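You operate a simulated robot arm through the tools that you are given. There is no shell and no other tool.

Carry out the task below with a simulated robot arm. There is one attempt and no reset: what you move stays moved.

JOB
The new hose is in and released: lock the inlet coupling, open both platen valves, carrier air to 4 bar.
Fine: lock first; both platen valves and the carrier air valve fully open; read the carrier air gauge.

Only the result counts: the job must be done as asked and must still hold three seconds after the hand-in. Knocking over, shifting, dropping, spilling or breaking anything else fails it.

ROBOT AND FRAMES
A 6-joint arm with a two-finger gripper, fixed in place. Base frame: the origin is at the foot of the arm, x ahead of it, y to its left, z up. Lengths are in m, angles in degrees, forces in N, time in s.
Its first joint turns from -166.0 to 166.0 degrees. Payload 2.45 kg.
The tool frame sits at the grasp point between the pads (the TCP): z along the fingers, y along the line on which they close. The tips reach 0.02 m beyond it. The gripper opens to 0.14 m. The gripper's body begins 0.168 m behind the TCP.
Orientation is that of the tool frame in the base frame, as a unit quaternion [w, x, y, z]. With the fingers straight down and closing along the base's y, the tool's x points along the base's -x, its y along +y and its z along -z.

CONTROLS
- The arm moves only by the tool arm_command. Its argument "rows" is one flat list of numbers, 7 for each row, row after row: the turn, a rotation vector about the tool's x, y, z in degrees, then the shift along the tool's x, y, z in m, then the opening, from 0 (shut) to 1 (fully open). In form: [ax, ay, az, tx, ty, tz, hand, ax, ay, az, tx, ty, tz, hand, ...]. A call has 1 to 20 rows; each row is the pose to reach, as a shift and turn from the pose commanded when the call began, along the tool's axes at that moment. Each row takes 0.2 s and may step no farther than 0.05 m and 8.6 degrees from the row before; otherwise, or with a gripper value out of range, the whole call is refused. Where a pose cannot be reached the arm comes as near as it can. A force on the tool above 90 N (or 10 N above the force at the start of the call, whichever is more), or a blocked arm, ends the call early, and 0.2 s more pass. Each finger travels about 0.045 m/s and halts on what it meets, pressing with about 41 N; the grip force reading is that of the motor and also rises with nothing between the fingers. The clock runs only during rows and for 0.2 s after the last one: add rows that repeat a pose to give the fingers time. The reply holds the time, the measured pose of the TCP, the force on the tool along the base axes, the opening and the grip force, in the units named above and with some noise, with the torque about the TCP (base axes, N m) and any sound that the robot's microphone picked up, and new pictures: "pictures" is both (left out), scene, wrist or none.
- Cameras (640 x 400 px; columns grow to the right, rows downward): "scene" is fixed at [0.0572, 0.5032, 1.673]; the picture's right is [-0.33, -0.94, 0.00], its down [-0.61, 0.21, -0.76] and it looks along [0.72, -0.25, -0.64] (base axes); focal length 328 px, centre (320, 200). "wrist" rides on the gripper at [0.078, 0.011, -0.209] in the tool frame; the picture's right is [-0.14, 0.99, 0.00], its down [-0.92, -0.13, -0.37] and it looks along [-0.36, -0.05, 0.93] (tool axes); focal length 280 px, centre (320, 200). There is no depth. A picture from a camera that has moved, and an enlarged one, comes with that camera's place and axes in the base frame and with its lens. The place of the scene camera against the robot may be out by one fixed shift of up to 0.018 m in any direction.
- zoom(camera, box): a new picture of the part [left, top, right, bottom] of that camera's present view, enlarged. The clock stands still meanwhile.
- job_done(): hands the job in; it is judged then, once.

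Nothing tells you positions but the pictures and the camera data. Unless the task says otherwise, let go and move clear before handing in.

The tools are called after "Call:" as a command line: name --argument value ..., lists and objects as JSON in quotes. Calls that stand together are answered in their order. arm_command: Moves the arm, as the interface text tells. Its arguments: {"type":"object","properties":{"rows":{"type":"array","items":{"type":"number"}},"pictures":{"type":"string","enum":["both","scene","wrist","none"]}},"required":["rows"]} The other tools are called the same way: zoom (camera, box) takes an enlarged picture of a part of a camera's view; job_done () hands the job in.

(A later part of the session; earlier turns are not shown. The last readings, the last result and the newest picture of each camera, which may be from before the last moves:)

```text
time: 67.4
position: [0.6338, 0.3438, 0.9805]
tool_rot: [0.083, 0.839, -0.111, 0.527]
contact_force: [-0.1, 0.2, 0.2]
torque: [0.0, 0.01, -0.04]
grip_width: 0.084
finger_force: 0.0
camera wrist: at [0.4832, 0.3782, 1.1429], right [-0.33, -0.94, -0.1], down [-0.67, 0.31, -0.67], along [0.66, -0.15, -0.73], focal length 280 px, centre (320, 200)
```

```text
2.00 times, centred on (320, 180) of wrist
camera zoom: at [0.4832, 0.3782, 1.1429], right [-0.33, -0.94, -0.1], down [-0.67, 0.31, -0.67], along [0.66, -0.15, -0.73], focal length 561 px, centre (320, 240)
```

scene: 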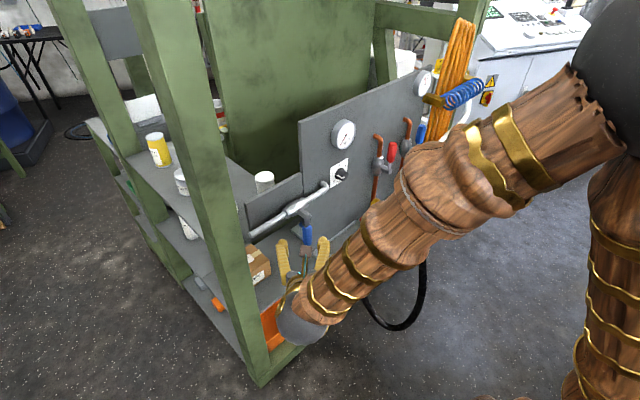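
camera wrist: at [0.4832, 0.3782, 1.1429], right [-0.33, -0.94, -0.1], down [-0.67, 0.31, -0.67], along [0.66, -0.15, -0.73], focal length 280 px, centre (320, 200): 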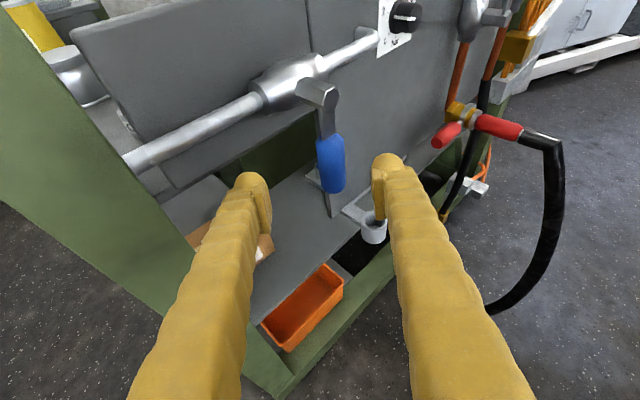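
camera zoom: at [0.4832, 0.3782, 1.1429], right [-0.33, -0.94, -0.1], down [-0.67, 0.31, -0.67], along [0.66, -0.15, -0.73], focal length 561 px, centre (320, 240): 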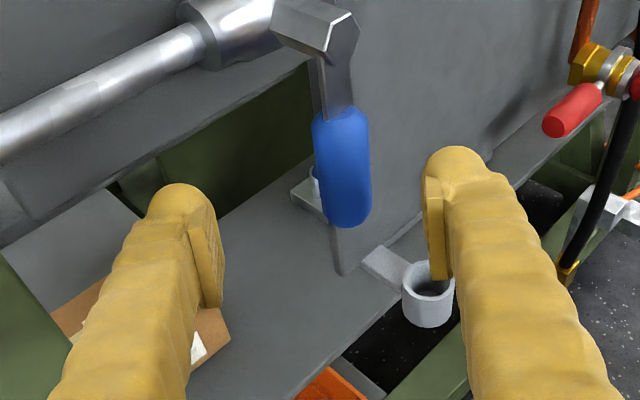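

Call:
zoom --camera "wrist" --box '[0, 0, 320, 400]'

Call:
zoom --camera "scene" --box '[130, 120, 370, 370]'

```text
1.00 times, centred on (160, 200) of wrist (not enlarged: the box is as wide or as high as the picture)
camera zoom: at [0.4832, 0.3782, 1.1429], right [-0.33, -0.94, -0.1], down [-0.67, 0.31, -0.67], along [0.66, -0.15, -0.73], focal length 280 px, centre (480, 200)
```

zoom: 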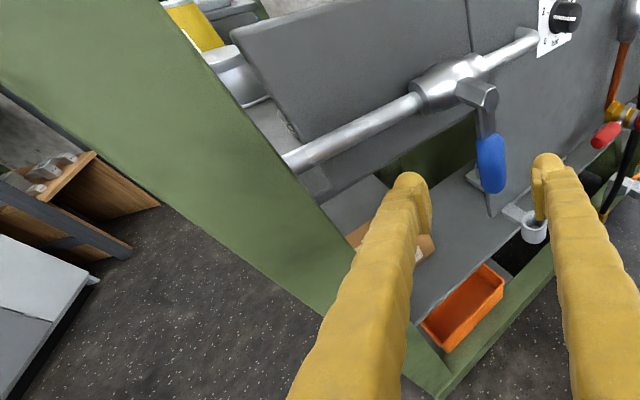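

```text
1.60 times, centred on (250, 245) of scene
camera zoom: at [0.0572, 0.5032, 1.673], right [-0.33, -0.94, 0.0], down [-0.61, 0.21, -0.76], along [0.72, -0.25, -0.64], focal length 525 px, centre (432, 128)
```

zoom: 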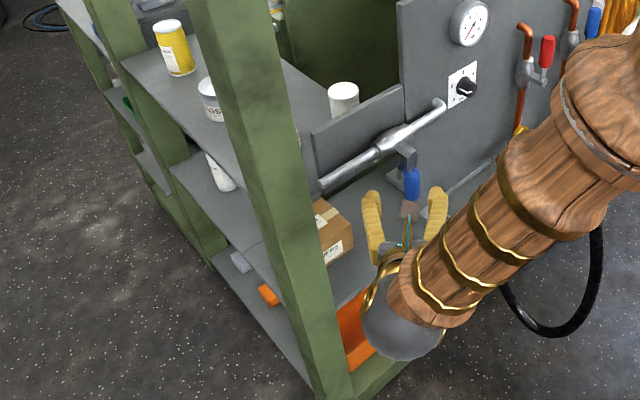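

The post is behind the pipe, so there is room. I'll close the fingers and place them to the left of the blue lever, then push the lever to the right, which is the same turning sense as the other valves.

Call:
arm_command --rows '[0, 0, 0, -0.0347, -0.0008, 0.0166, 0.4, 0, 0, 0, -0.0347, -0.0008, 0.0166, 0.2, 0, 0, 0, -0.0347, -0.0008, 0.0166, 0, 0, 0, 0, -0.0347, -0.0008, 0.0166, 0, 0, 0, 0, -0.0347, -0.0008, 0.0166, 0, 0, 0, 0, -0.0347, -0.0008, 0.0166, 0]' --pictures "wrist"

```text
time: 68.8
position: [0.6344, 0.3431, 0.9444]
tool_rot: [0.084, 0.839, -0.112, 0.527]
contact_force: [-0.2, 0.1, -0.1]
torque: [-0.03, -0.01, 0.01]
grip_width: 0.0002
finger_force: 29.3
camera wrist: at [0.4832, 0.3785, 1.105], right [-0.33, -0.94, -0.1], down [-0.67, 0.31, -0.67], along [0.66, -0.15, -0.73], focal length 280 px, centre (320, 200)
```

wrist: 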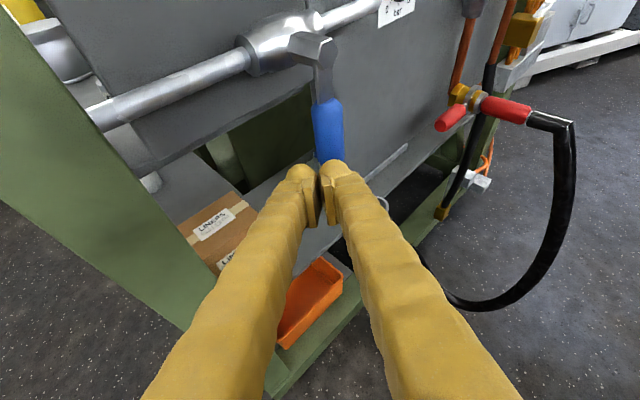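

Call:
arm_command --rows '[0, 0, 0, -0.0032, -0.0091, -0.0072, 0, 0, 0, 0, 0.008, -0.0306, 0.0152, 0, 0, 0, 0, 0.0192, -0.0522, 0.0376, 0, 0, 0, 0, 0.0192, -0.0522, 0.0376, 0]'

```text
time: 69.8
position: [0.6902, 0.3827, 0.9432]
tool_rot: [0.084, 0.839, -0.112, 0.526]
contact_force: [-0.1, -1.4, -0.3]
torque: [-0.06, 0.01, 0.0]
grip_width: 0.0001
finger_force: 29.5
camera wrist: at [0.5393, 0.4178, 1.1049], right [-0.33, -0.94, -0.1], down [-0.67, 0.31, -0.67], along [0.66, -0.15, -0.73], focal length 280 px, centre (320, 200)
```

scene: 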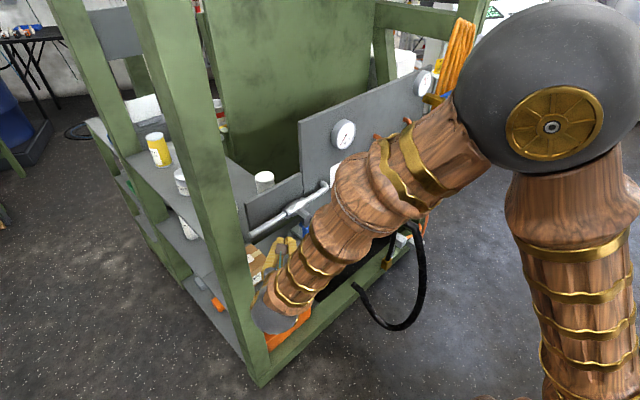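
wrist: 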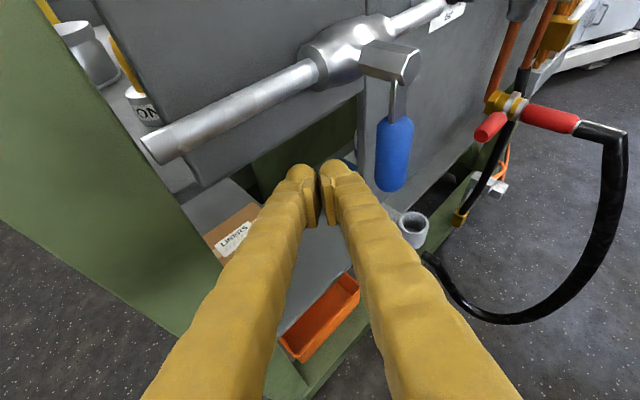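

The fingers are to the left of the lever. I'll push to the right in small steps and watch the force.

Call:
arm_command --rows '[0, 0, 0, 0.0029, 0.0111, 0.0107, 0, 0, 0, 0, 0.0058, 0.0222, 0.0214, 0, 0, 0, 0, 0.0087, 0.0332, 0.032, 0, 0, 0, 0, 0.0116, 0.0443, 0.0427, 0]' --pictures "wrist"

```text
time: 70.8
position: [0.722, 0.3284, 0.937]
tool_rot: [0.083, 0.838, -0.111, 0.527]
contact_force: [-0.8, 3.5, 2.4]
torque: [-0.07, 0.0, -0.01]
grip_width: 0.0
finger_force: 29.5
camera wrist: at [0.5706, 0.3634, 1.0983], right [-0.33, -0.94, -0.1], down [-0.67, 0.31, -0.67], along [0.66, -0.15, -0.73], focal length 280 px, centre (320, 200)
```

wrist: 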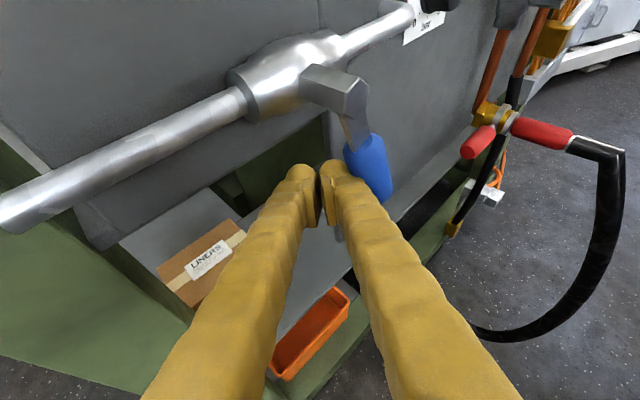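

The lever is turning right with very little force. I'll continue along the arc.

Call:
arm_command --rows '[0, 0, 0, 0.001, 0.0143, 0.0132, 0, 0, 0, 0, 0.0076, 0.0316, 0.0221, 0, 0, 0, 0, 0.0165, 0.0477, 0.0286, 0, 0, 0, 0, 0.0279, 0.0621, 0.0338, 0]' --pictures "wrist"

```text
time: 71.8
position: [0.7422, 0.2543, 0.9453]
tool_rot: [0.084, 0.839, -0.111, 0.526]
contact_force: [-1.5, -0.4, -0.7]
torque: [0.04, -0.03, 0.0]
grip_width: 0.0
finger_force: 29.4
camera wrist: at [0.5917, 0.2906, 1.108], right [-0.33, -0.94, -0.1], down [-0.67, 0.31, -0.67], along [0.66, -0.15, -0.73], focal length 280 px, centre (320, 200)
```

wrist: 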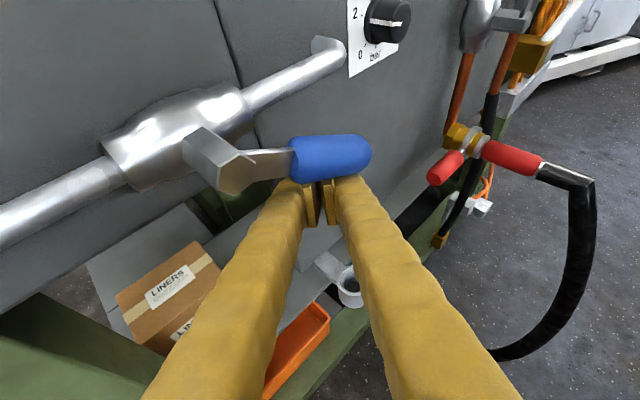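

Call:
arm_command --rows '[0, 0, 0, 0.0096, 0.007, 0.0019, 0, 0, 0, 0, 0.0179, 0.0103, 0.0008, 0, 0, 0, 0, 0.0253, 0.0111, -0.0021, 0, 0, 0, 0, 0.0307, 0.0113, -0.0047, 0]' --pictures "wrist"

```text
time: 72.8
position: [0.7492, 0.2418, 0.9779]
tool_rot: [0.084, 0.839, -0.111, 0.526]
contact_force: [3.4, -2.6, -17.0]
torque: [-0.31, -0.32, -0.05]
grip_width: 0.0
finger_force: 29.4
camera wrist: at [0.5983, 0.2784, 1.1392], right [-0.33, -0.94, -0.1], down [-0.67, 0.31, -0.67], along [0.66, -0.15, -0.73], focal length 280 px, centre (320, 200)
```

wrist: 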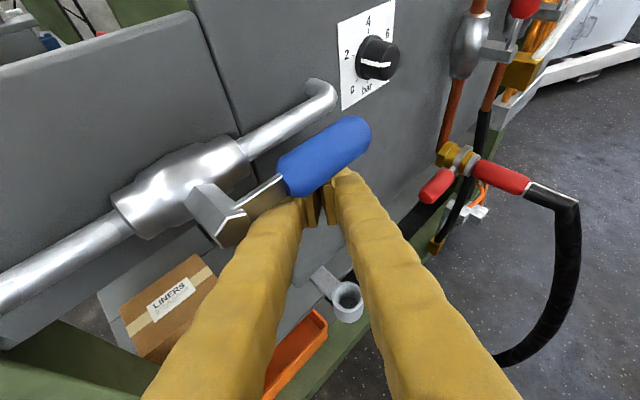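

Call:
arm_command --rows '[0, 0, 0, 0.0045, 0.0001, -0.0021, 0, 0, 0, 0, 0.009, 0.0002, -0.0043, 0, 0, 0, 0, 0.0135, 0.0003, -0.0065, 0, 0, 0, 0, 0.018, 0.0004, -0.0086, 0]' --pictures "wrist"

```text
time: 73.3
position: [0.7484, 0.2428, 0.9776]
tool_rot: [0.084, 0.843, -0.109, 0.521]
contact_force: [-4.6, 2.9, -9.5]
torque: [-0.26, -0.33, -0.01]
grip_width: 0.0001
finger_force: 29.1
stopped in row 2: the force on the tool passed its limit at 104 N (the readings are from after the stop); the commanded pose is now the measured one
camera wrist: at [0.5987, 0.2781, 1.1411], right [-0.33, -0.94, -0.09], down [-0.68, 0.31, -0.67], along [0.65, -0.15, -0.74], focal length 280 px, centre (320, 200)
```

wrist: 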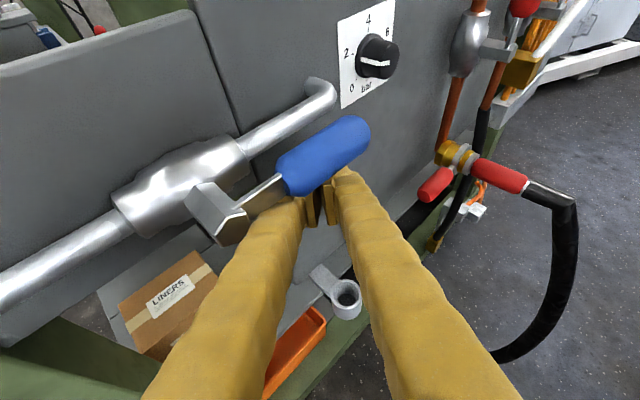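

The carrier valve reached its hard stop, horizontal along the pipe. I'll drop away from it, retreat, and then read the gauge.

Call:
arm_command --rows '[0, 0, 0, -0.018, -0.0004, 0.0086, 0, 0, 0, 0, -0.031, 0.0194, -0.0112, 0, 0, 0, 0, -0.044, 0.039, -0.0316, 0, 0, 0, 0, -0.048, 0.0521, -0.0452, 0, 0, 0, 0, -0.048, 0.0521, -0.0452, 0]'

```text
time: 74.5
position: [0.6719, 0.2067, 0.9572]
tool_rot: [0.084, 0.842, -0.109, 0.521]
contact_force: [-0.1, -0.3, 1.2]
torque: [0.0, -0.02, -0.02]
grip_width: 0.0
finger_force: 29.1
camera wrist: at [0.5238, 0.2426, 1.1208], right [-0.33, -0.94, -0.1], down [-0.68, 0.31, -0.67], along [0.66, -0.15, -0.74], focal length 280 px, centre (320, 200)
```

scene: 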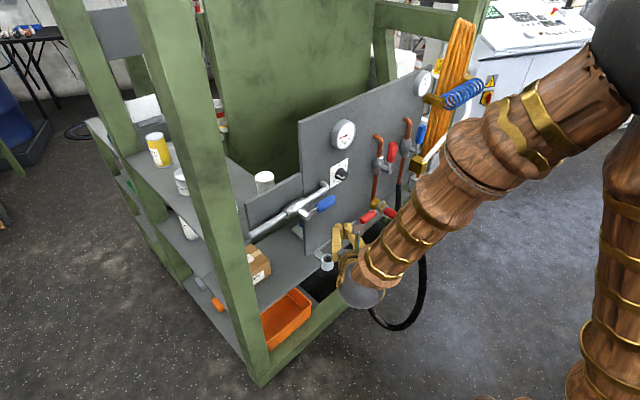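
wrist: 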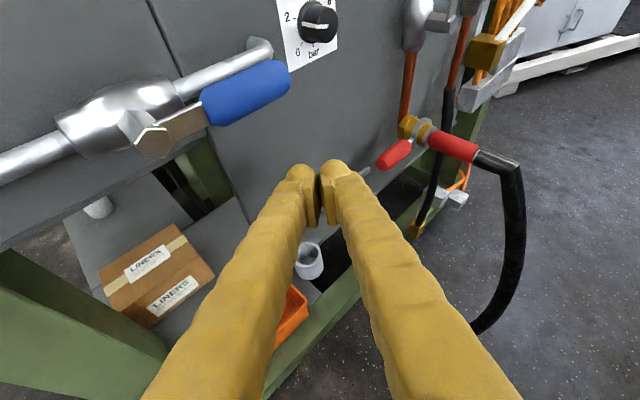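

Call:
zoom --camera "scene" --box '[290, 100, 400, 230]'

Call:
zoom --camera "wrist" --box '[240, 0, 360, 80]'

Call:
zoom --camera "scene" --box '[320, 110, 365, 190]'

```text
3.08 times, centred on (345, 165) of scene
camera zoom: at [0.0572, 0.5032, 1.673], right [-0.33, -0.94, 0.0], down [-0.61, 0.21, -0.76], along [0.72, -0.25, -0.64], focal length 1009 px, centre (243, 308)
```

zoom: 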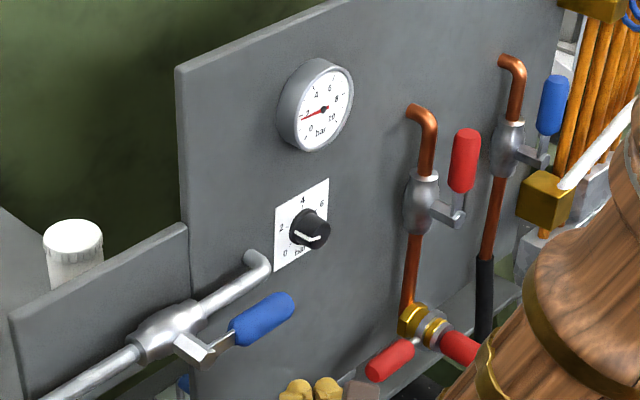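

```text
5.00 times, centred on (300, 40) of wrist
camera zoom: at [0.5238, 0.2426, 1.1208], right [-0.33, -0.94, -0.1], down [-0.68, 0.31, -0.67], along [0.66, -0.15, -0.74], focal length 1402 px, centre (420, 1000)
```

zoom: 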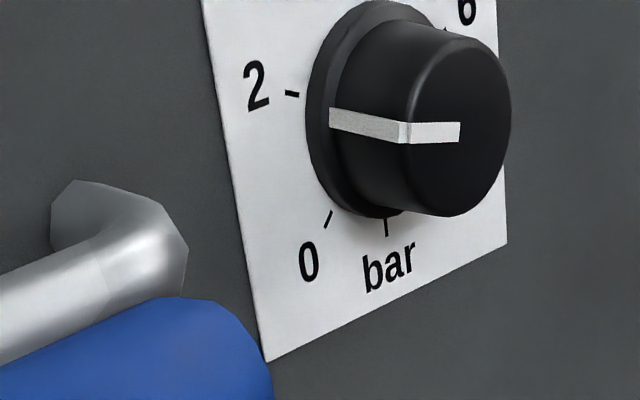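

```text
5.00 times, centred on (342, 150) of scene
camera zoom: at [0.0572, 0.5032, 1.673], right [-0.33, -0.94, 0.0], down [-0.61, 0.21, -0.76], along [0.72, -0.25, -0.64], focal length 1640 px, centre (208, 450)
```

zoom: 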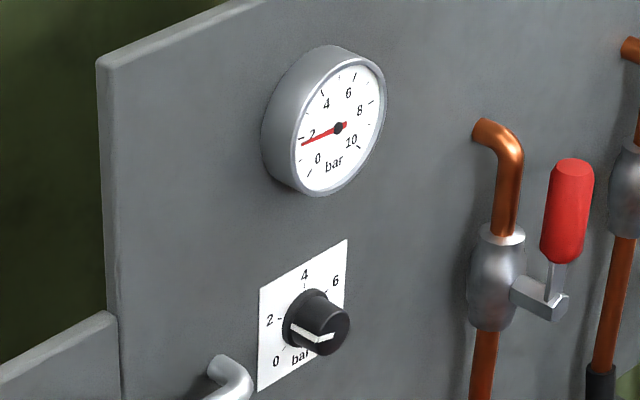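

The gauge now reads about 1.7 bar with the knob near 1.6, so it follows the knob. I need about +80° clockwise. I'll move in front of the knob, reorienting square to the panel with some pitch.

Call:
arm_command --rows '[5.8, -2.1, -3.5, 0.0177, 0.0158, 0.0131, 0, 11.6, -4.2, -7.0, 0.0353, 0.0316, 0.0262, 0, 17.4, -6.3, -10.5, 0.053, 0.0474, 0.0392, 0, 23.2, -8.4, -14.0, 0.0707, 0.0632, 0.0523, 0, 29.0, -10.5, -17.4, 0.0883, 0.079, 0.0654, 0, 34.85, -12.56, -20.93, 0.106, 0.0948, 0.0785, 0, 34.85, -12.56, -20.93, 0.106, 0.0948, 0.0785, 0]'

```text
time: 76.1
position: [0.7458, 0.1527, 1.0137]
tool_rot: [-0.015, 0.891, 0.153, 0.428]
contact_force: [0.0, 0.8, 1.4]
torque: [0.01, 0.01, 0.04]
grip_width: 0.0
finger_force: 29.7
out of reach, approached as far as the arm can: row 4, 5, 6, 7
camera wrist: at [0.6371, 0.1295, 1.2083], right [0.2, -0.98, 0.0], down [-0.86, -0.18, -0.48], along [0.47, 0.1, -0.87], focal length 280 px, centre (320, 200)
```

scene: 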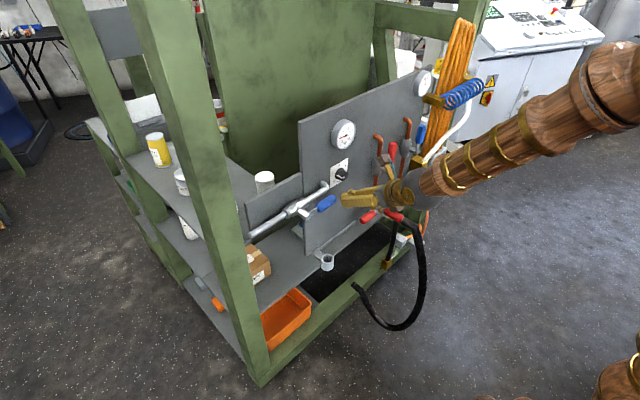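
wrist: 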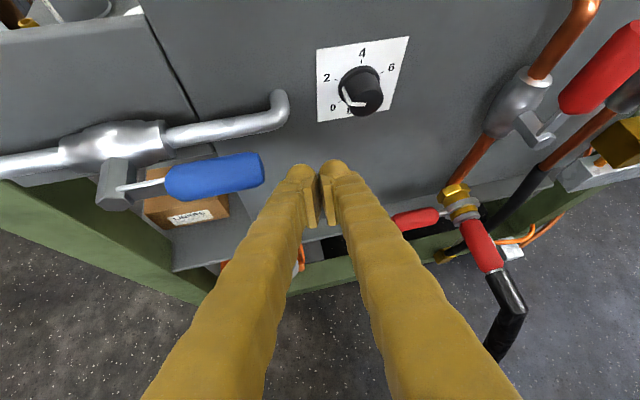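

The arm got only partway there. I'll step on from the reached pose, levelling gradually toward a spot 5 cm in front of the knob.

Call:
arm_command --rows '[1.65, 6.65, 0.5, 0.0056, 0.0101, 0.0068, 0, 3.3, 13.3, 1.0, 0.0112, 0.0203, 0.0136, 0, 4.9, 19.9, 1.5, 0.0168, 0.0304, 0.0203, 0]' --pictures "wrist"

```text
time: 76.9
position: [0.7697, 0.1731, 1.0106]
tool_rot: [-0.027, 0.803, 0.156, 0.574]
contact_force: [0.3, 0.8, 0.2]
torque: [-0.02, -0.02, 0.03]
grip_width: 0.0
finger_force: 29.4
out of reach, approached as far as the arm can: row 1, 2, 3
camera wrist: at [0.6046, 0.1332, 1.1569], right [0.24, -0.97, 0.01], down [-0.64, -0.16, -0.75], along [0.73, 0.18, -0.66], focal length 280 px, centre (320, 200)
```

wrist: 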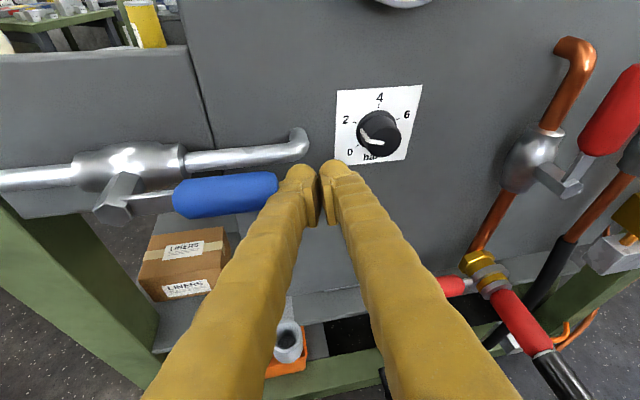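

This looks like a wrist-joint limit: the arm won't cross from the left-yawed to the right-yawed pose with the tool this level. I'll back up, pitch steeply down, cross there, and then level out from the right side as I did at the start.

Call:
arm_command --rows '[0, -4, 0, 0.009, 0.008, -0.021, 0, 0, -12, 0, 0.027, 0.016, -0.042, 0, 0, -20, 0, 0.045, 0.024, -0.063, 0, 0, -28, 0, 0.063, 0.032, -0.084, 0, 0, -36, 0, 0.081, 0.04, -0.105, 0, 0, -44, 0, 0.099, 0.048, -0.1257, 0, 0, -50, 0, 0.108, 0.048, -0.1257, 0, 0, -50, 0, 0.108, 0.048, -0.1257, 0]'

```text
time: 78.7
position: [0.7062, 0.0987, 1.1618]
tool_rot: [0.027, 0.969, 0.167, 0.178]
contact_force: [0.3, 0.9, 1.0]
torque: [0.03, 0.02, 0.01]
grip_width: 0.0001
finger_force: 29.4
out of reach, approached as far as the arm can: row 4, 5, 6, 7, 8
camera wrist: at [0.704, 0.1125, 1.3846], right [0.19, -0.98, 0.07], down [-0.98, -0.19, 0.02], along [-0.01, -0.07, -1.0], focal length 280 px, centre (320, 200)
```

scene: 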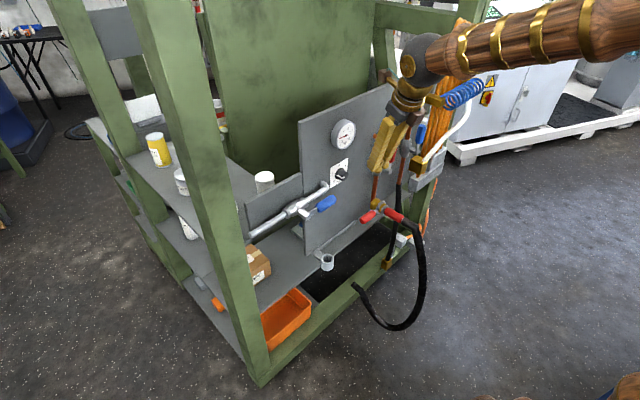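
wrist: 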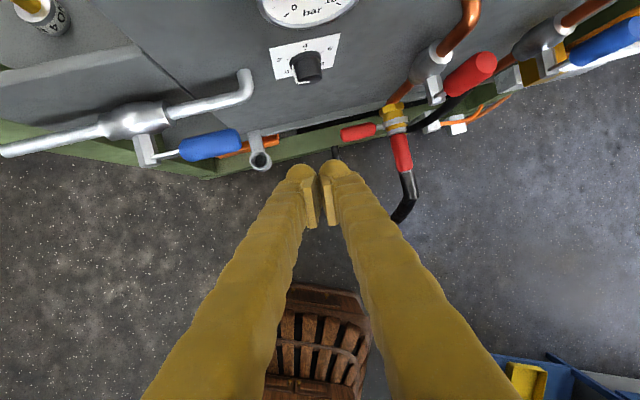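

Call:
arm_command --rows '[1.4, 1.76, -0.5, -0.0108, 0.0348, 0.0025, 0, 2.8, 3.5, -1.0, -0.0215, 0.0697, 0.005, 0, 4.2, 5.3, -1.5, -0.0323, 0.1045, 0.0074, 0, 5.7, 7.0, -2.0, -0.0431, 0.1393, 0.0098, 0, 7.1, 8.8, -2.6, -0.0538, 0.1742, 0.0123, 0, 8.5, 10.55, -3.07, -0.0646, 0.209, 0.0147, 0, 8.5, 10.55, -3.07, -0.0646, 0.209, 0.0147, 0]'

```text
time: 80.3
position: [0.7107, -0.1209, 1.152]
tool_rot: [-0.041, 0.946, 0.196, 0.256]
contact_force: [-0.3, 0.4, -0.1]
torque: [0.03, -0.02, 0.01]
grip_width: 0.0
finger_force: 28.9
camera wrist: at [0.6793, -0.1403, 1.3732], right [0.28, -0.96, -0.05], down [-0.95, -0.27, -0.14], along [0.12, 0.08, -0.99], focal length 280 px, centre (320, 200)
```

scene: 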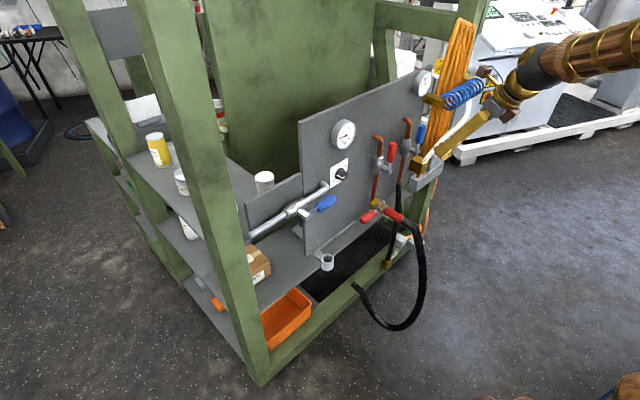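
wrist: 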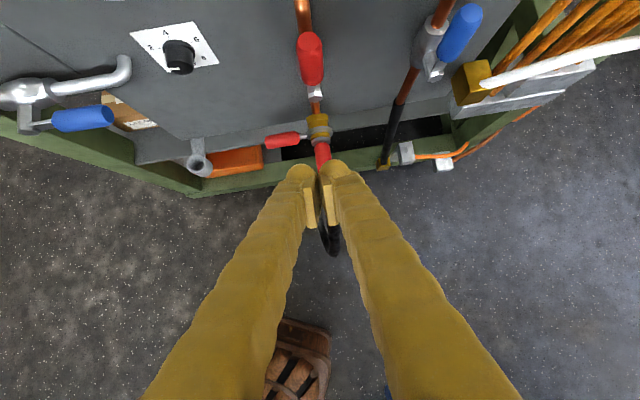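

Call:
arm_command --rows '[0.28, 7.5, 0, 0.0033, 0.0005, 0.0095, 0, 0.57, 15, 0, 0.0067, 0.001, 0.0189, 0, 0.85, 22.5, 0.1, 0.01, 0.0015, 0.0284, 0, 1.13, 30, 0.1, 0.0133, 0.002, 0.0379, 0, 1.4, 37.5, 0.2, 0.0167, 0.0025, 0.0473, 0, 1.7, 45, 0.2, 0.02, 0.003, 0.0568, 0, 2.0, 52.5, 0.2, 0.0233, 0.0035, 0.0662, 0, 2.27, 60, 0.28, 0.0266, 0.004, 0.0757, 0, 2.27, 60, 0.28, 0.0266, 0.004, 0.0757, 0]'

```text
time: 82.3
position: [0.7691, -0.1028, 1.1015]
tool_rot: [-0.151, 0.691, 0.151, 0.69]
contact_force: [-1.5, 0.3, 0.8]
torque: [-0.01, -0.03, 0.03]
grip_width: 0.0
finger_force: 29.3
camera wrist: at [0.5845, -0.1998, 1.1806], right [0.41, -0.9, -0.14], down [-0.39, -0.04, -0.92], along [0.82, 0.44, -0.37], focal length 280 px, centre (320, 200)
```

scene: 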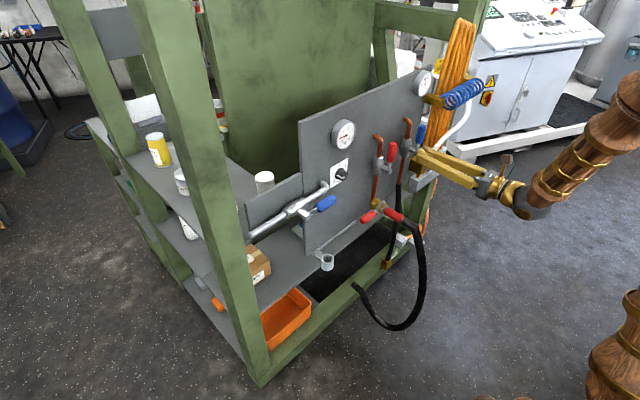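
wrist: 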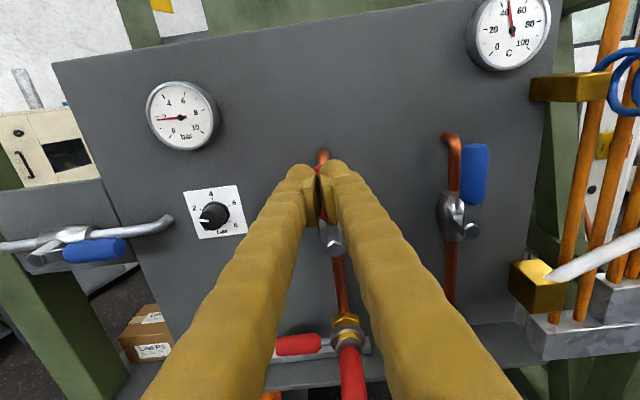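

I'm level and square to the panel again, and the platen temperature is rising, so the flow works. I'll zoom in on the gauge and knob.

Call:
zoom --camera "wrist" --box '[130, 70, 260, 250]'

Call:
zoom --camera "wrist" --box '[175, 175, 255, 245]'

Call:
zoom --camera "wrist" --box '[130, 70, 230, 160]'

```text
2.22 times, centred on (195, 160) of wrist
camera zoom: at [0.5845, -0.1998, 1.1806], right [0.41, -0.9, -0.14], down [-0.39, -0.04, -0.92], along [0.82, 0.44, -0.37], focal length 623 px, centre (598, 289)
```

zoom: 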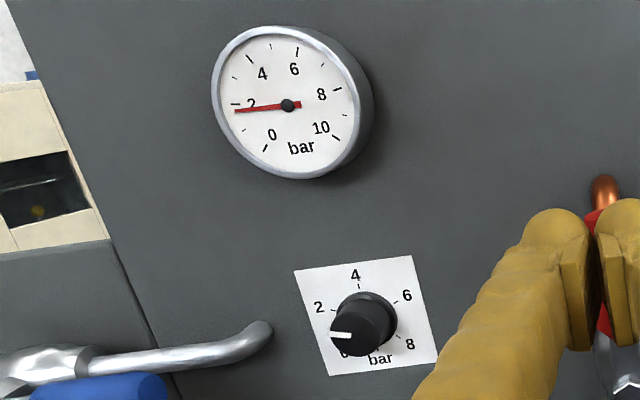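

```text
5.71 times, centred on (215, 210) of wrist
camera zoom: at [0.5845, -0.1998, 1.1806], right [0.41, -0.9, -0.14], down [-0.39, -0.04, -0.92], along [0.82, 0.44, -0.37], focal length 1602 px, centre (920, 143)
```

zoom: 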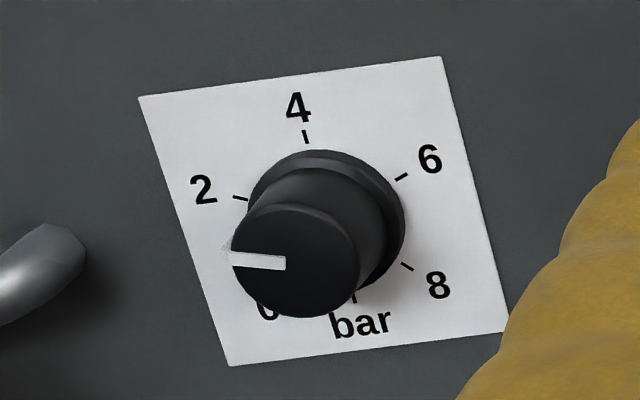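

```text
4.44 times, centred on (180, 115) of wrist
camera zoom: at [0.5845, -0.1998, 1.1806], right [0.41, -0.9, -0.14], down [-0.39, -0.04, -0.92], along [0.82, 0.44, -0.37], focal length 1246 px, centre (942, 578)
```

zoom: 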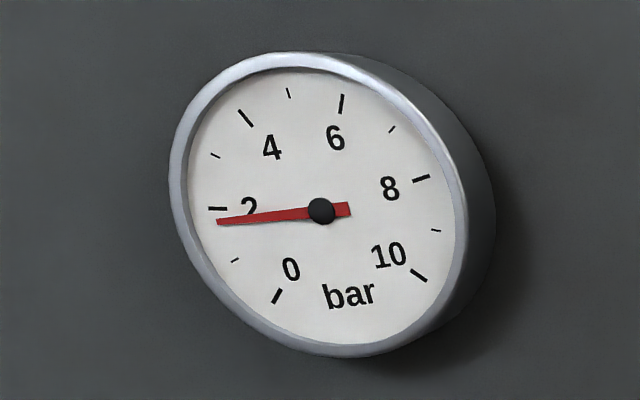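

The gauge reads about 1.75 bar. I'll roll the tool to -130° here, so a +80° clockwise turn keeps the fingers away from the pipe bend, and descend to knob height.

Call:
arm_command --rows '[0, 0, -8.125, -0.005, 0, 0, 0.5, 0, 0, -16.25, -0.01, 0, 0, 0.5, 0, 0, -24.375, -0.015, 0, 0, 0.5, 0, 0, -32.5, -0.02, 0, 0, 0.5, 0, 0, -40.625, -0.025, 0, 0, 0.5, 0, 0, -48.75, -0.03, 0, 0, 0.5, 0, 0, -56.875, -0.035, 0, 0, 0.5, 0, 0, -65, -0.04, 0, 0, 0.5, 0, 0, -73.125, -0.045, 0, 0, 0.5, 0, 0, -81.25, -0.05, 0, 0, 0.5, 0, 0, -89.375, -0.055, 0, 0, 0.5, 0, 0, -97.5, -0.06, 0, 0, 0.5, 0, 0, -105.625, -0.065, 0, 0, 0.5, 0, 0, -113.75, -0.07, 0, 0, 0.5, 0, 0, -121.875, -0.075, 0, 0, 0.5, 0, 0, -130, -0.08, 0, 0, 0.5]'

```text
time: 85.7
position: [0.7684, -0.1017, 1.0209]
tool_rot: [0.562, 0.154, 0.691, 0.428]
contact_force: [0.3, 0.5, -0.7]
torque: [0.05, 0.01, 0.02]
grip_width: 0.07
finger_force: 0.0
camera wrist: at [0.5506, -0.129, 0.9794], right [-0.22, 0.48, 0.85], down [0.0, -0.87, 0.5], along [0.98, 0.11, 0.19], focal length 280 px, centre (320, 200)
```

scene: 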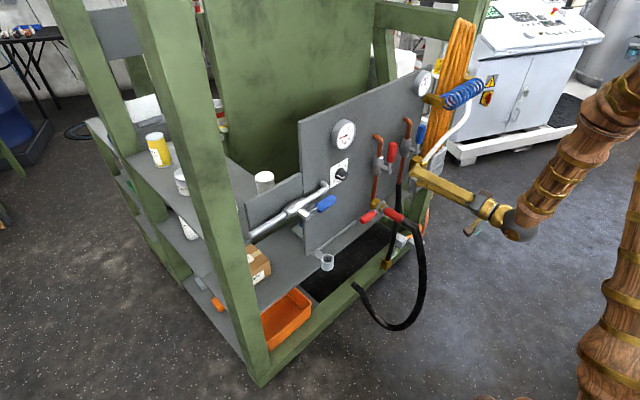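
wrist: 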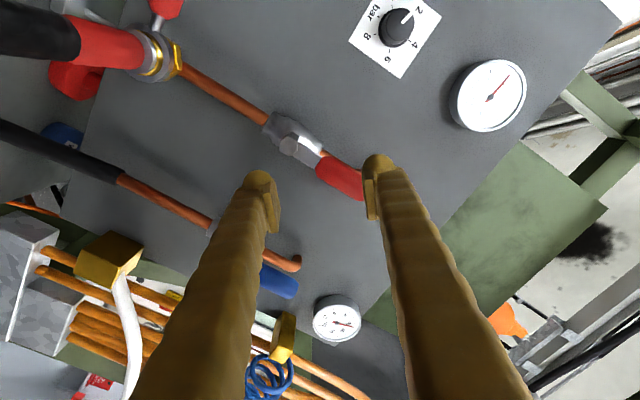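

Call:
arm_command --rows '[0, 0, 0, 0.0268, 0.0225, 0.025, 0.5, 0, 0, 0, 0.0536, 0.045, 0.05, 0.5, 0, 0, 0, 0.08, 0.067, 0.0767, 0.5, 0, 0, 0, 0.106, 0.089, 0.1, 0.5, 0, 0, 0, 0.1325, 0.1112, 0.12, 0.5, 0, 0, 0, 0.1325, 0.1112, 0.12, 0.5]'

Call:
zoom --camera "wrist" --box '[220, 50, 460, 250]'

```text
time: 87.1
position: [0.8086, 0.1065, 1.0226]
tool_rot: [0.56, 0.153, 0.691, 0.43]
contact_force: [0.3, 0.5, -0.3]
torque: [-0.01, -0.01, -0.05]
grip_width: 0.0701
finger_force: 0.0
camera wrist: at [0.5895, 0.0793, 0.981], right [-0.22, 0.48, 0.85], down [0.0, -0.87, 0.5], along [0.98, 0.11, 0.19], focal length 280 px, centre (320, 200)
```

scene: 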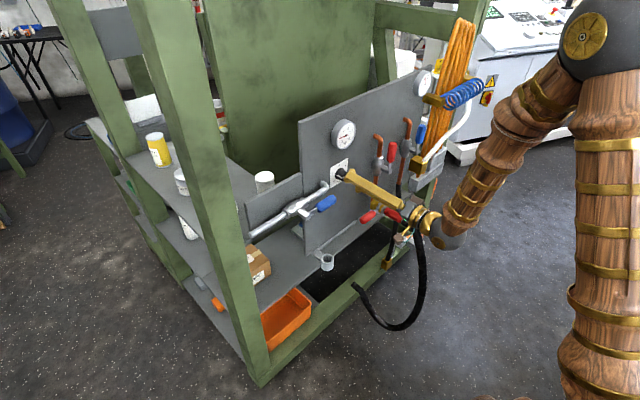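
wrist: 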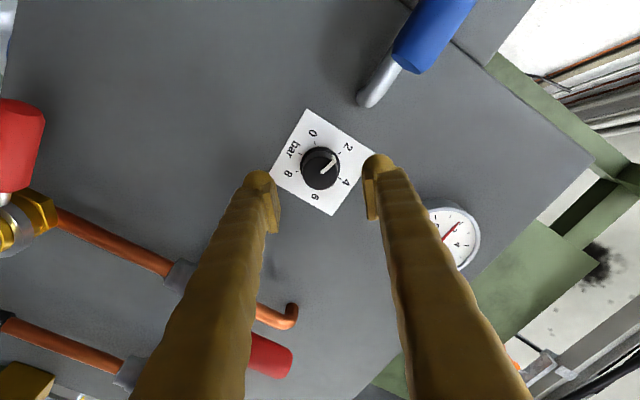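

```text
2.00 times, centred on (340, 150) of wrist
camera zoom: at [0.5895, 0.0793, 0.981], right [-0.22, 0.48, 0.85], down [0.0, -0.87, 0.5], along [0.98, 0.11, 0.19], focal length 561 px, centre (280, 300)
```

zoom: 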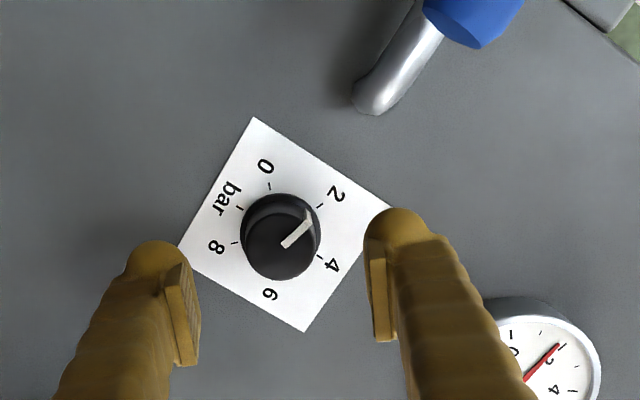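

The knob is centred between the fingers, about 56 mm ahead, with its pointer at about 1.65. I'll advance and grip it.

Call:
arm_command --rows '[0, 0, 0, 0.001, 0.001, 0.03, 0.5, 0, 0, 0, 0.001, 0.001, 0.055, 0.5, 0, 0, 0, 0.001, 0.001, 0.058, 0.4, 0, 0, 0, 0.001, 0.001, 0.058, 0.3, 0, 0, 0, 0.001, 0.001, 0.058, 0.2, 0, 0, 0, 0.001, 0.001, 0.058, 0.1, 0, 0, 0, 0.001, 0.001, 0.058, 0, 0, 0, 0, 0.001, 0.001, 0.058, 0]' --pictures "wrist"

```text
time: 88.9
position: [0.8572, 0.1323, 1.0197]
tool_rot: [0.562, 0.153, 0.691, 0.428]
contact_force: [-3.7, 20.5, 20.8]
torque: [0.15, -0.17, 0.28]
grip_width: 0.0341
finger_force: 45.0
camera wrist: at [0.6406, 0.1041, 0.98], right [-0.22, 0.48, 0.85], down [0.0, -0.87, 0.5], along [0.97, 0.11, 0.2], focal length 280 px, centre (320, 200)
```

wrist: 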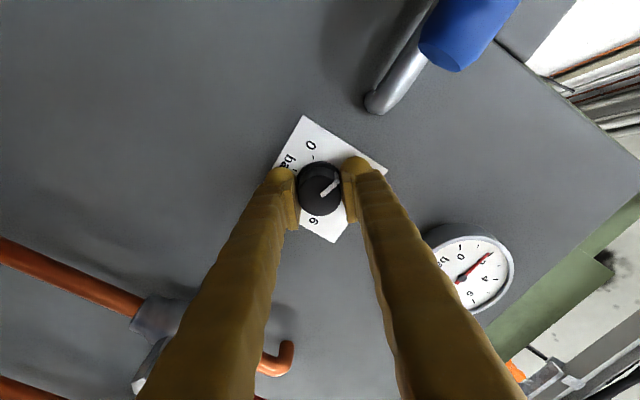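

Gripped, and the bar gauge is in view. I'll rotate +40° clockwise and read it.

Call:
arm_command --rows '[0, 0, 8, 0, 0.001, 0, 0, 0, 0, 16, 0, 0.001, 0, 0, 0, 0, 24, 0, 0.001, 0, 0, 0, 0, 32, 0, 0.001, 0, 0, 0, 0, 40, 0, 0.001, 0, 0, 0, 0, 40, 0, 0.001, 0, 0]' --pictures "wrist"

Call:
zoom --camera "scene" --box '[320, 110, 365, 190]'

```text
time: 90.3
position: [0.856, 0.1313, 1.0196]
tool_rot: [0.379, 0.382, 0.597, 0.594]
contact_force: [-1.0, -19.8, -20.5]
torque: [-0.18, 0.26, 0.46]
grip_width: 0.0339
finger_force: 45.1
camera wrist: at [0.6346, 0.115, 1.0329], right [0.06, -0.12, 0.99], down [0.05, -0.99, -0.13], along [1.0, 0.06, -0.06], focal length 280 px, centre (320, 200)
```

wrist: 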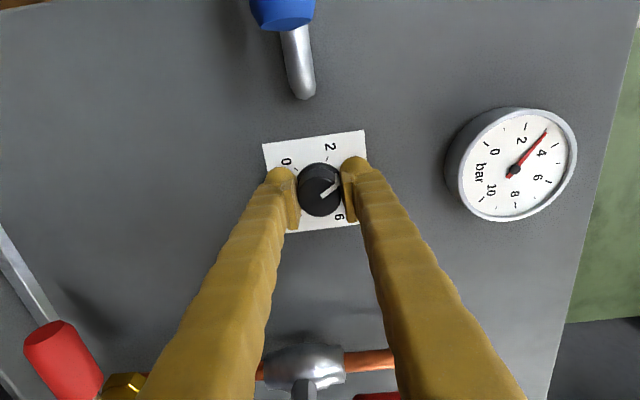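

```text
5.00 times, centred on (342, 150) of scene
camera zoom: at [0.0572, 0.5032, 1.673], right [-0.33, -0.94, 0.0], down [-0.61, 0.21, -0.76], along [0.72, -0.25, -0.64], focal length 1640 px, centre (208, 450)
```

zoom: 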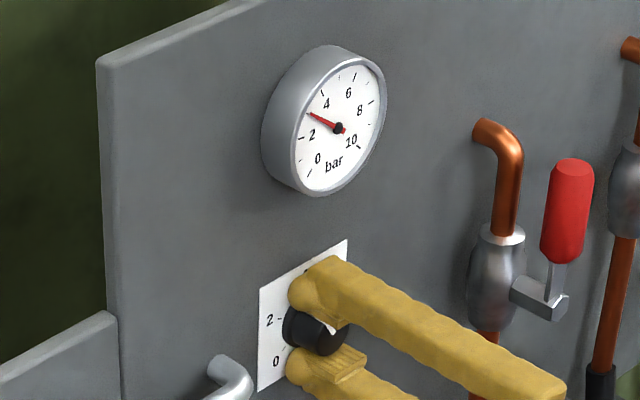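

Call:
zoom --camera "wrist" --box '[430, 95, 590, 230]'

```text
2.96 times, centred on (510, 162) of wrist
camera zoom: at [0.6346, 0.115, 1.0329], right [0.06, -0.12, 0.99], down [0.05, -0.99, -0.13], along [1.0, 0.06, -0.06], focal length 831 px, centre (-243, 311)
```

zoom: 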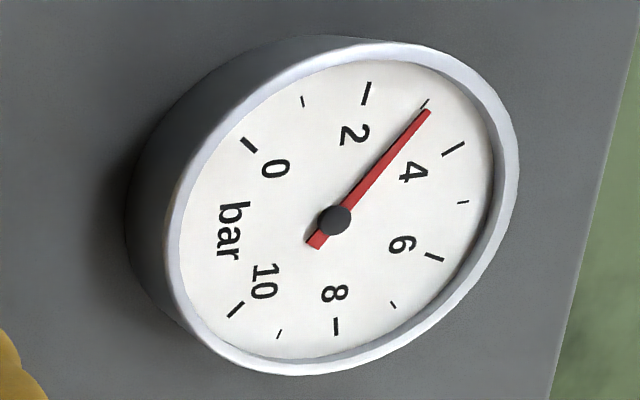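

The gauge reads about 3.0 bar after 40°, so roughly 32° per bar. I'll rotate another 28° and re-read.

Call:
arm_command --rows '[0, 0, 7, 0, -0.0005, 0, 0, 0, 0, 14, 0, -0.0005, 0, 0, 0, 0, 21, 0, -0.0005, 0, 0, 0, 0, 28, 0, -0.0005, 0, 0, 0, 0, 28, 0, -0.0005, 0, 0, 0, 0, 28, 0, -0.0005, 0, 0]' --pictures "wrist"

Call:
zoom --camera "scene" --box '[325, 112, 361, 156]'

```text
time: 91.7
position: [0.8575, 0.133, 1.0203]
tool_rot: [0.225, 0.515, 0.487, 0.669]
contact_force: [-28.8, -3.4, -29.0]
torque: [-0.21, 0.42, 0.24]
grip_width: 0.0336
finger_force: 45.0
camera wrist: at [0.6406, 0.1027, 1.0676], right [0.25, -0.53, 0.81], down [-0.02, -0.84, -0.54], along [0.97, 0.12, -0.22], focal length 280 px, centre (320, 200)
```

wrist: 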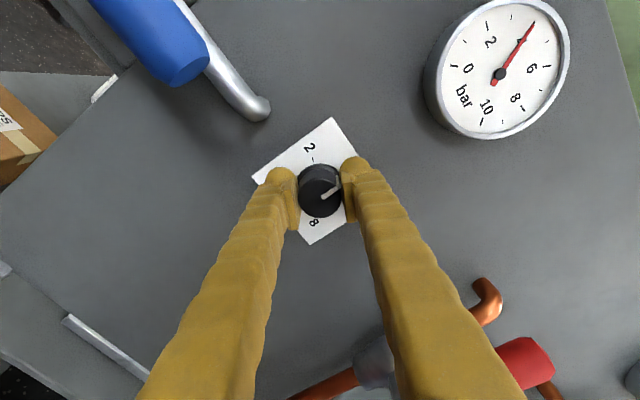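

```text
9.09 times, centred on (343, 134) of scene
camera zoom: at [0.0572, 0.5032, 1.673], right [-0.33, -0.94, 0.0], down [-0.61, 0.21, -0.76], along [0.72, -0.25, -0.64], focal length 2981 px, centre (111, 800)
```

zoom: 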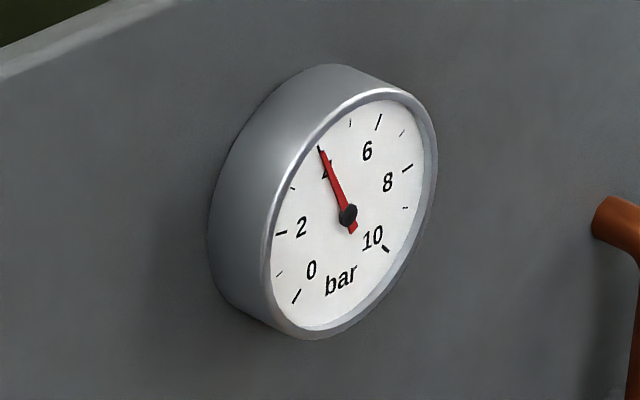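

Call:
zoom --camera "wrist" --box '[420, 0, 580, 145]'

```text
2.76 times, centred on (500, 72) of wrist
camera zoom: at [0.6406, 0.1027, 1.0676], right [0.25, -0.53, 0.81], down [-0.02, -0.84, -0.54], along [0.97, 0.12, -0.22], focal length 774 px, centre (-177, 552)
```

zoom: 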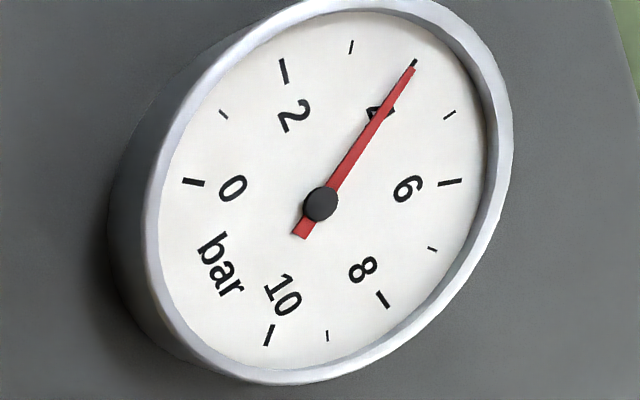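

The needle sits right on 4. I'll release, back off, and re-read from a straighter angle.

Call:
arm_command --rows '[0, 0, 0, 0, 0, 0, 0.35, 0, 0, 0, 0, 0, 0, 0.45, 0, 0, 0, 0, 0, 0, 0.45, 0, 0, 0, 0, 0, -0.03, 0.45, 0, 0, 0, 0, 0, -0.055, 0.45, 0, 0, 0, 0, 0, -0.055, 0.45]' --pictures "wrist"

Call:
zoom --camera "wrist" --box '[380, 20, 540, 160]'

Call:
zoom --camera "scene" --box '[325, 112, 361, 156]'

```text
time: 93.1
position: [0.8089, 0.11, 1.0218]
tool_rot: [0.225, 0.514, 0.487, 0.669]
contact_force: [-0.5, -0.1, -0.4]
torque: [0.01, -0.01, -0.01]
grip_width: 0.0628
finger_force: 0.1
camera wrist: at [0.5913, 0.0795, 1.0697], right [0.25, -0.53, 0.81], down [-0.02, -0.84, -0.54], along [0.97, 0.12, -0.22], focal length 280 px, centre (320, 200)
```

wrist: 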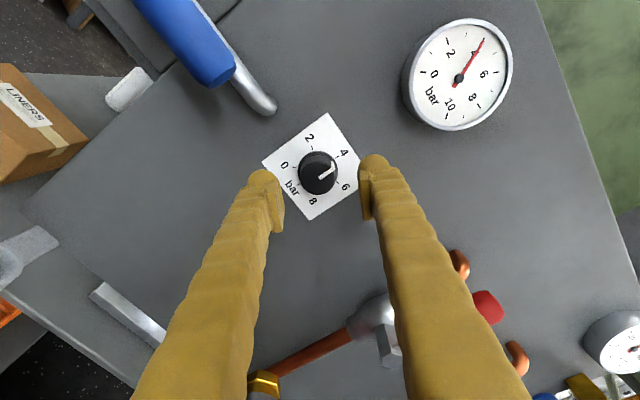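

```text
2.86 times, centred on (460, 90) of wrist
camera zoom: at [0.5913, 0.0795, 1.0697], right [0.25, -0.53, 0.81], down [-0.02, -0.84, -0.54], along [0.97, 0.12, -0.22], focal length 801 px, centre (-80, 514)
```

zoom: 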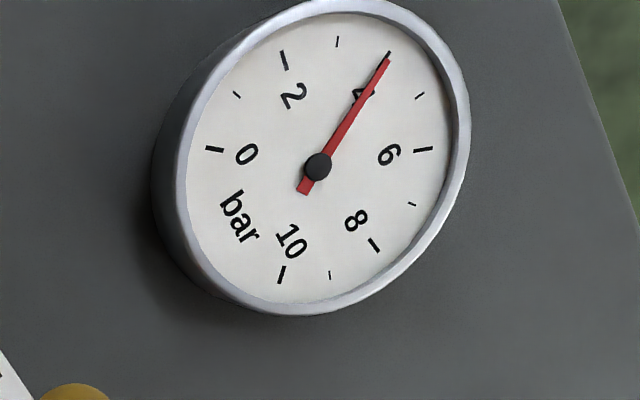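

```text
9.09 times, centred on (343, 134) of scene
camera zoom: at [0.0572, 0.5032, 1.673], right [-0.33, -0.94, 0.0], down [-0.61, 0.21, -0.76], along [0.72, -0.25, -0.64], focal length 2981 px, centre (111, 800)
```

zoom: 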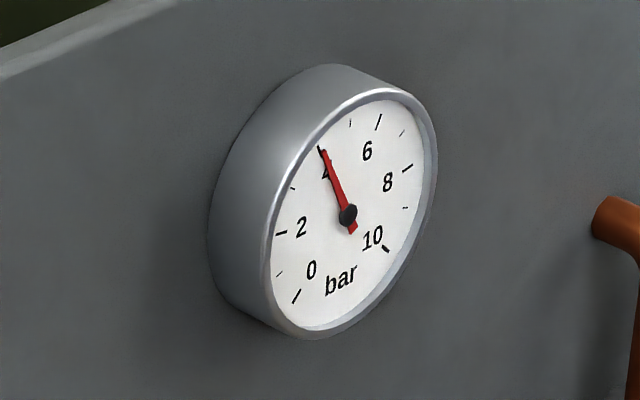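

The gauge holds at about 4.0 bar. I'll retreat to the clear area in front of the panel and do a final check of everything.

Call:
arm_command --rows '[0, 0, 0, -0.0312, 0.0166, -0.027, 0.45, 0, 0, 0, -0.0624, 0.0331, -0.052, 0.45, 0, 0, 0, -0.0936, 0.0497, -0.077, 0.45, 0, 0, 0, -0.1142, 0.0606, -0.102, 0.45, 0, 0, 0, -0.1348, 0.0715, -0.127, 0.45, 0, 0, 0, -0.1554, 0.0825, -0.15, 0.45, 0, 0, 0, -0.1554, 0.0825, -0.15, 0.45, 0, 0, 0, -0.1554, 0.0825, -0.15, 0.45, 0, 0, 0, -0.1554, 0.0825, -0.15, 0.45]'

Call:
zoom --camera "scene" --box '[325, 112, 361, 156]'

Call:
zoom --camera "scene" --box '[270, 100, 440, 240]'

Call:
zoom --camera "wrist" --box '[200, 0, 480, 200]'

```text
time: 95.1
position: [0.7443, -0.1148, 1.0252]
tool_rot: [0.226, 0.514, 0.487, 0.669]
contact_force: [-0.3, -1.6, -0.1]
torque: [0.0, 0.0, 0.0]
grip_width: 0.0629
finger_force: 0.0
camera wrist: at [0.5279, -0.1456, 1.0717], right [0.25, -0.53, 0.81], down [-0.02, -0.84, -0.54], along [0.97, 0.12, -0.22], focal length 280 px, centre (320, 200)
```

scene: 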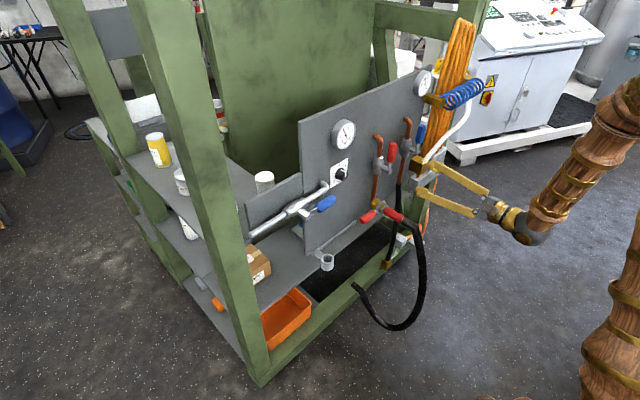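
wrist: 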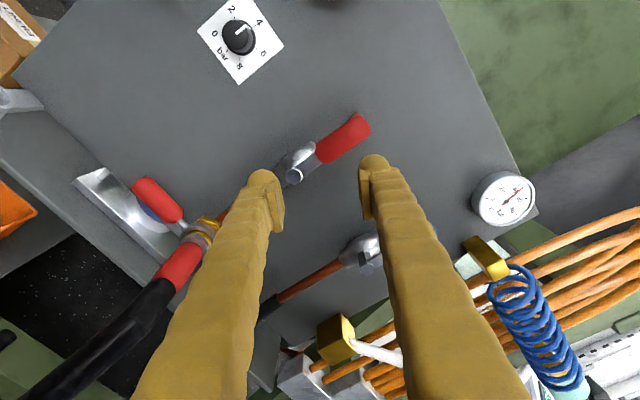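

```text
9.09 times, centred on (343, 134) of scene
camera zoom: at [0.0572, 0.5032, 1.673], right [-0.33, -0.94, 0.0], down [-0.61, 0.21, -0.76], along [0.72, -0.25, -0.64], focal length 2981 px, centre (111, 800)
```

zoom: 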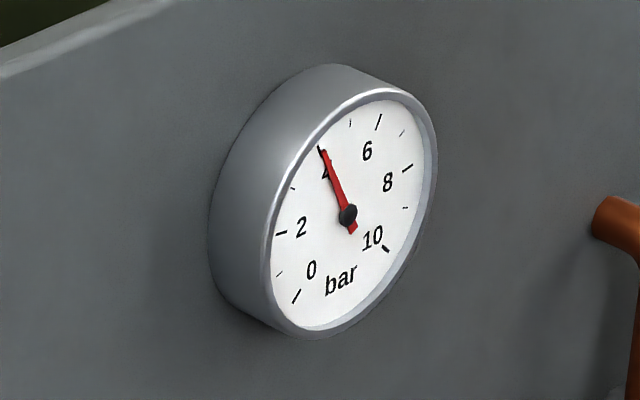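

```text
2.86 times, centred on (355, 170) of scene
camera zoom: at [0.0572, 0.5032, 1.673], right [-0.33, -0.94, 0.0], down [-0.61, 0.21, -0.76], along [0.72, -0.25, -0.64], focal length 937 px, centre (220, 286)
```

zoom: 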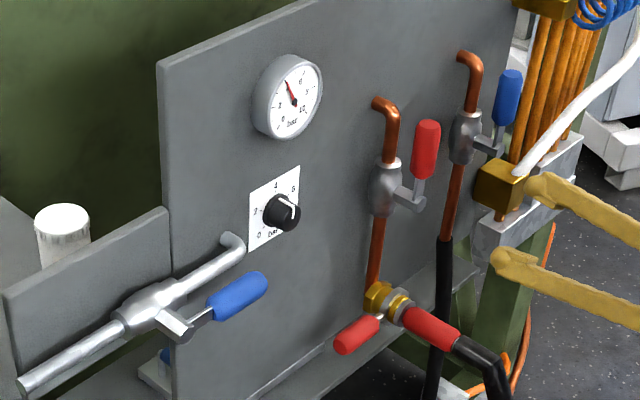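

```text
2.00 times, centred on (340, 100) of wrist
camera zoom: at [0.5279, -0.1456, 1.0717], right [0.25, -0.53, 0.81], down [-0.02, -0.84, -0.54], along [0.97, 0.12, -0.22], focal length 561 px, centre (280, 400)
```

zoom: 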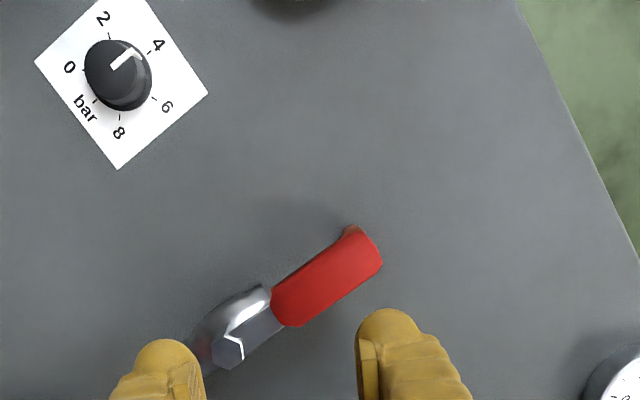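

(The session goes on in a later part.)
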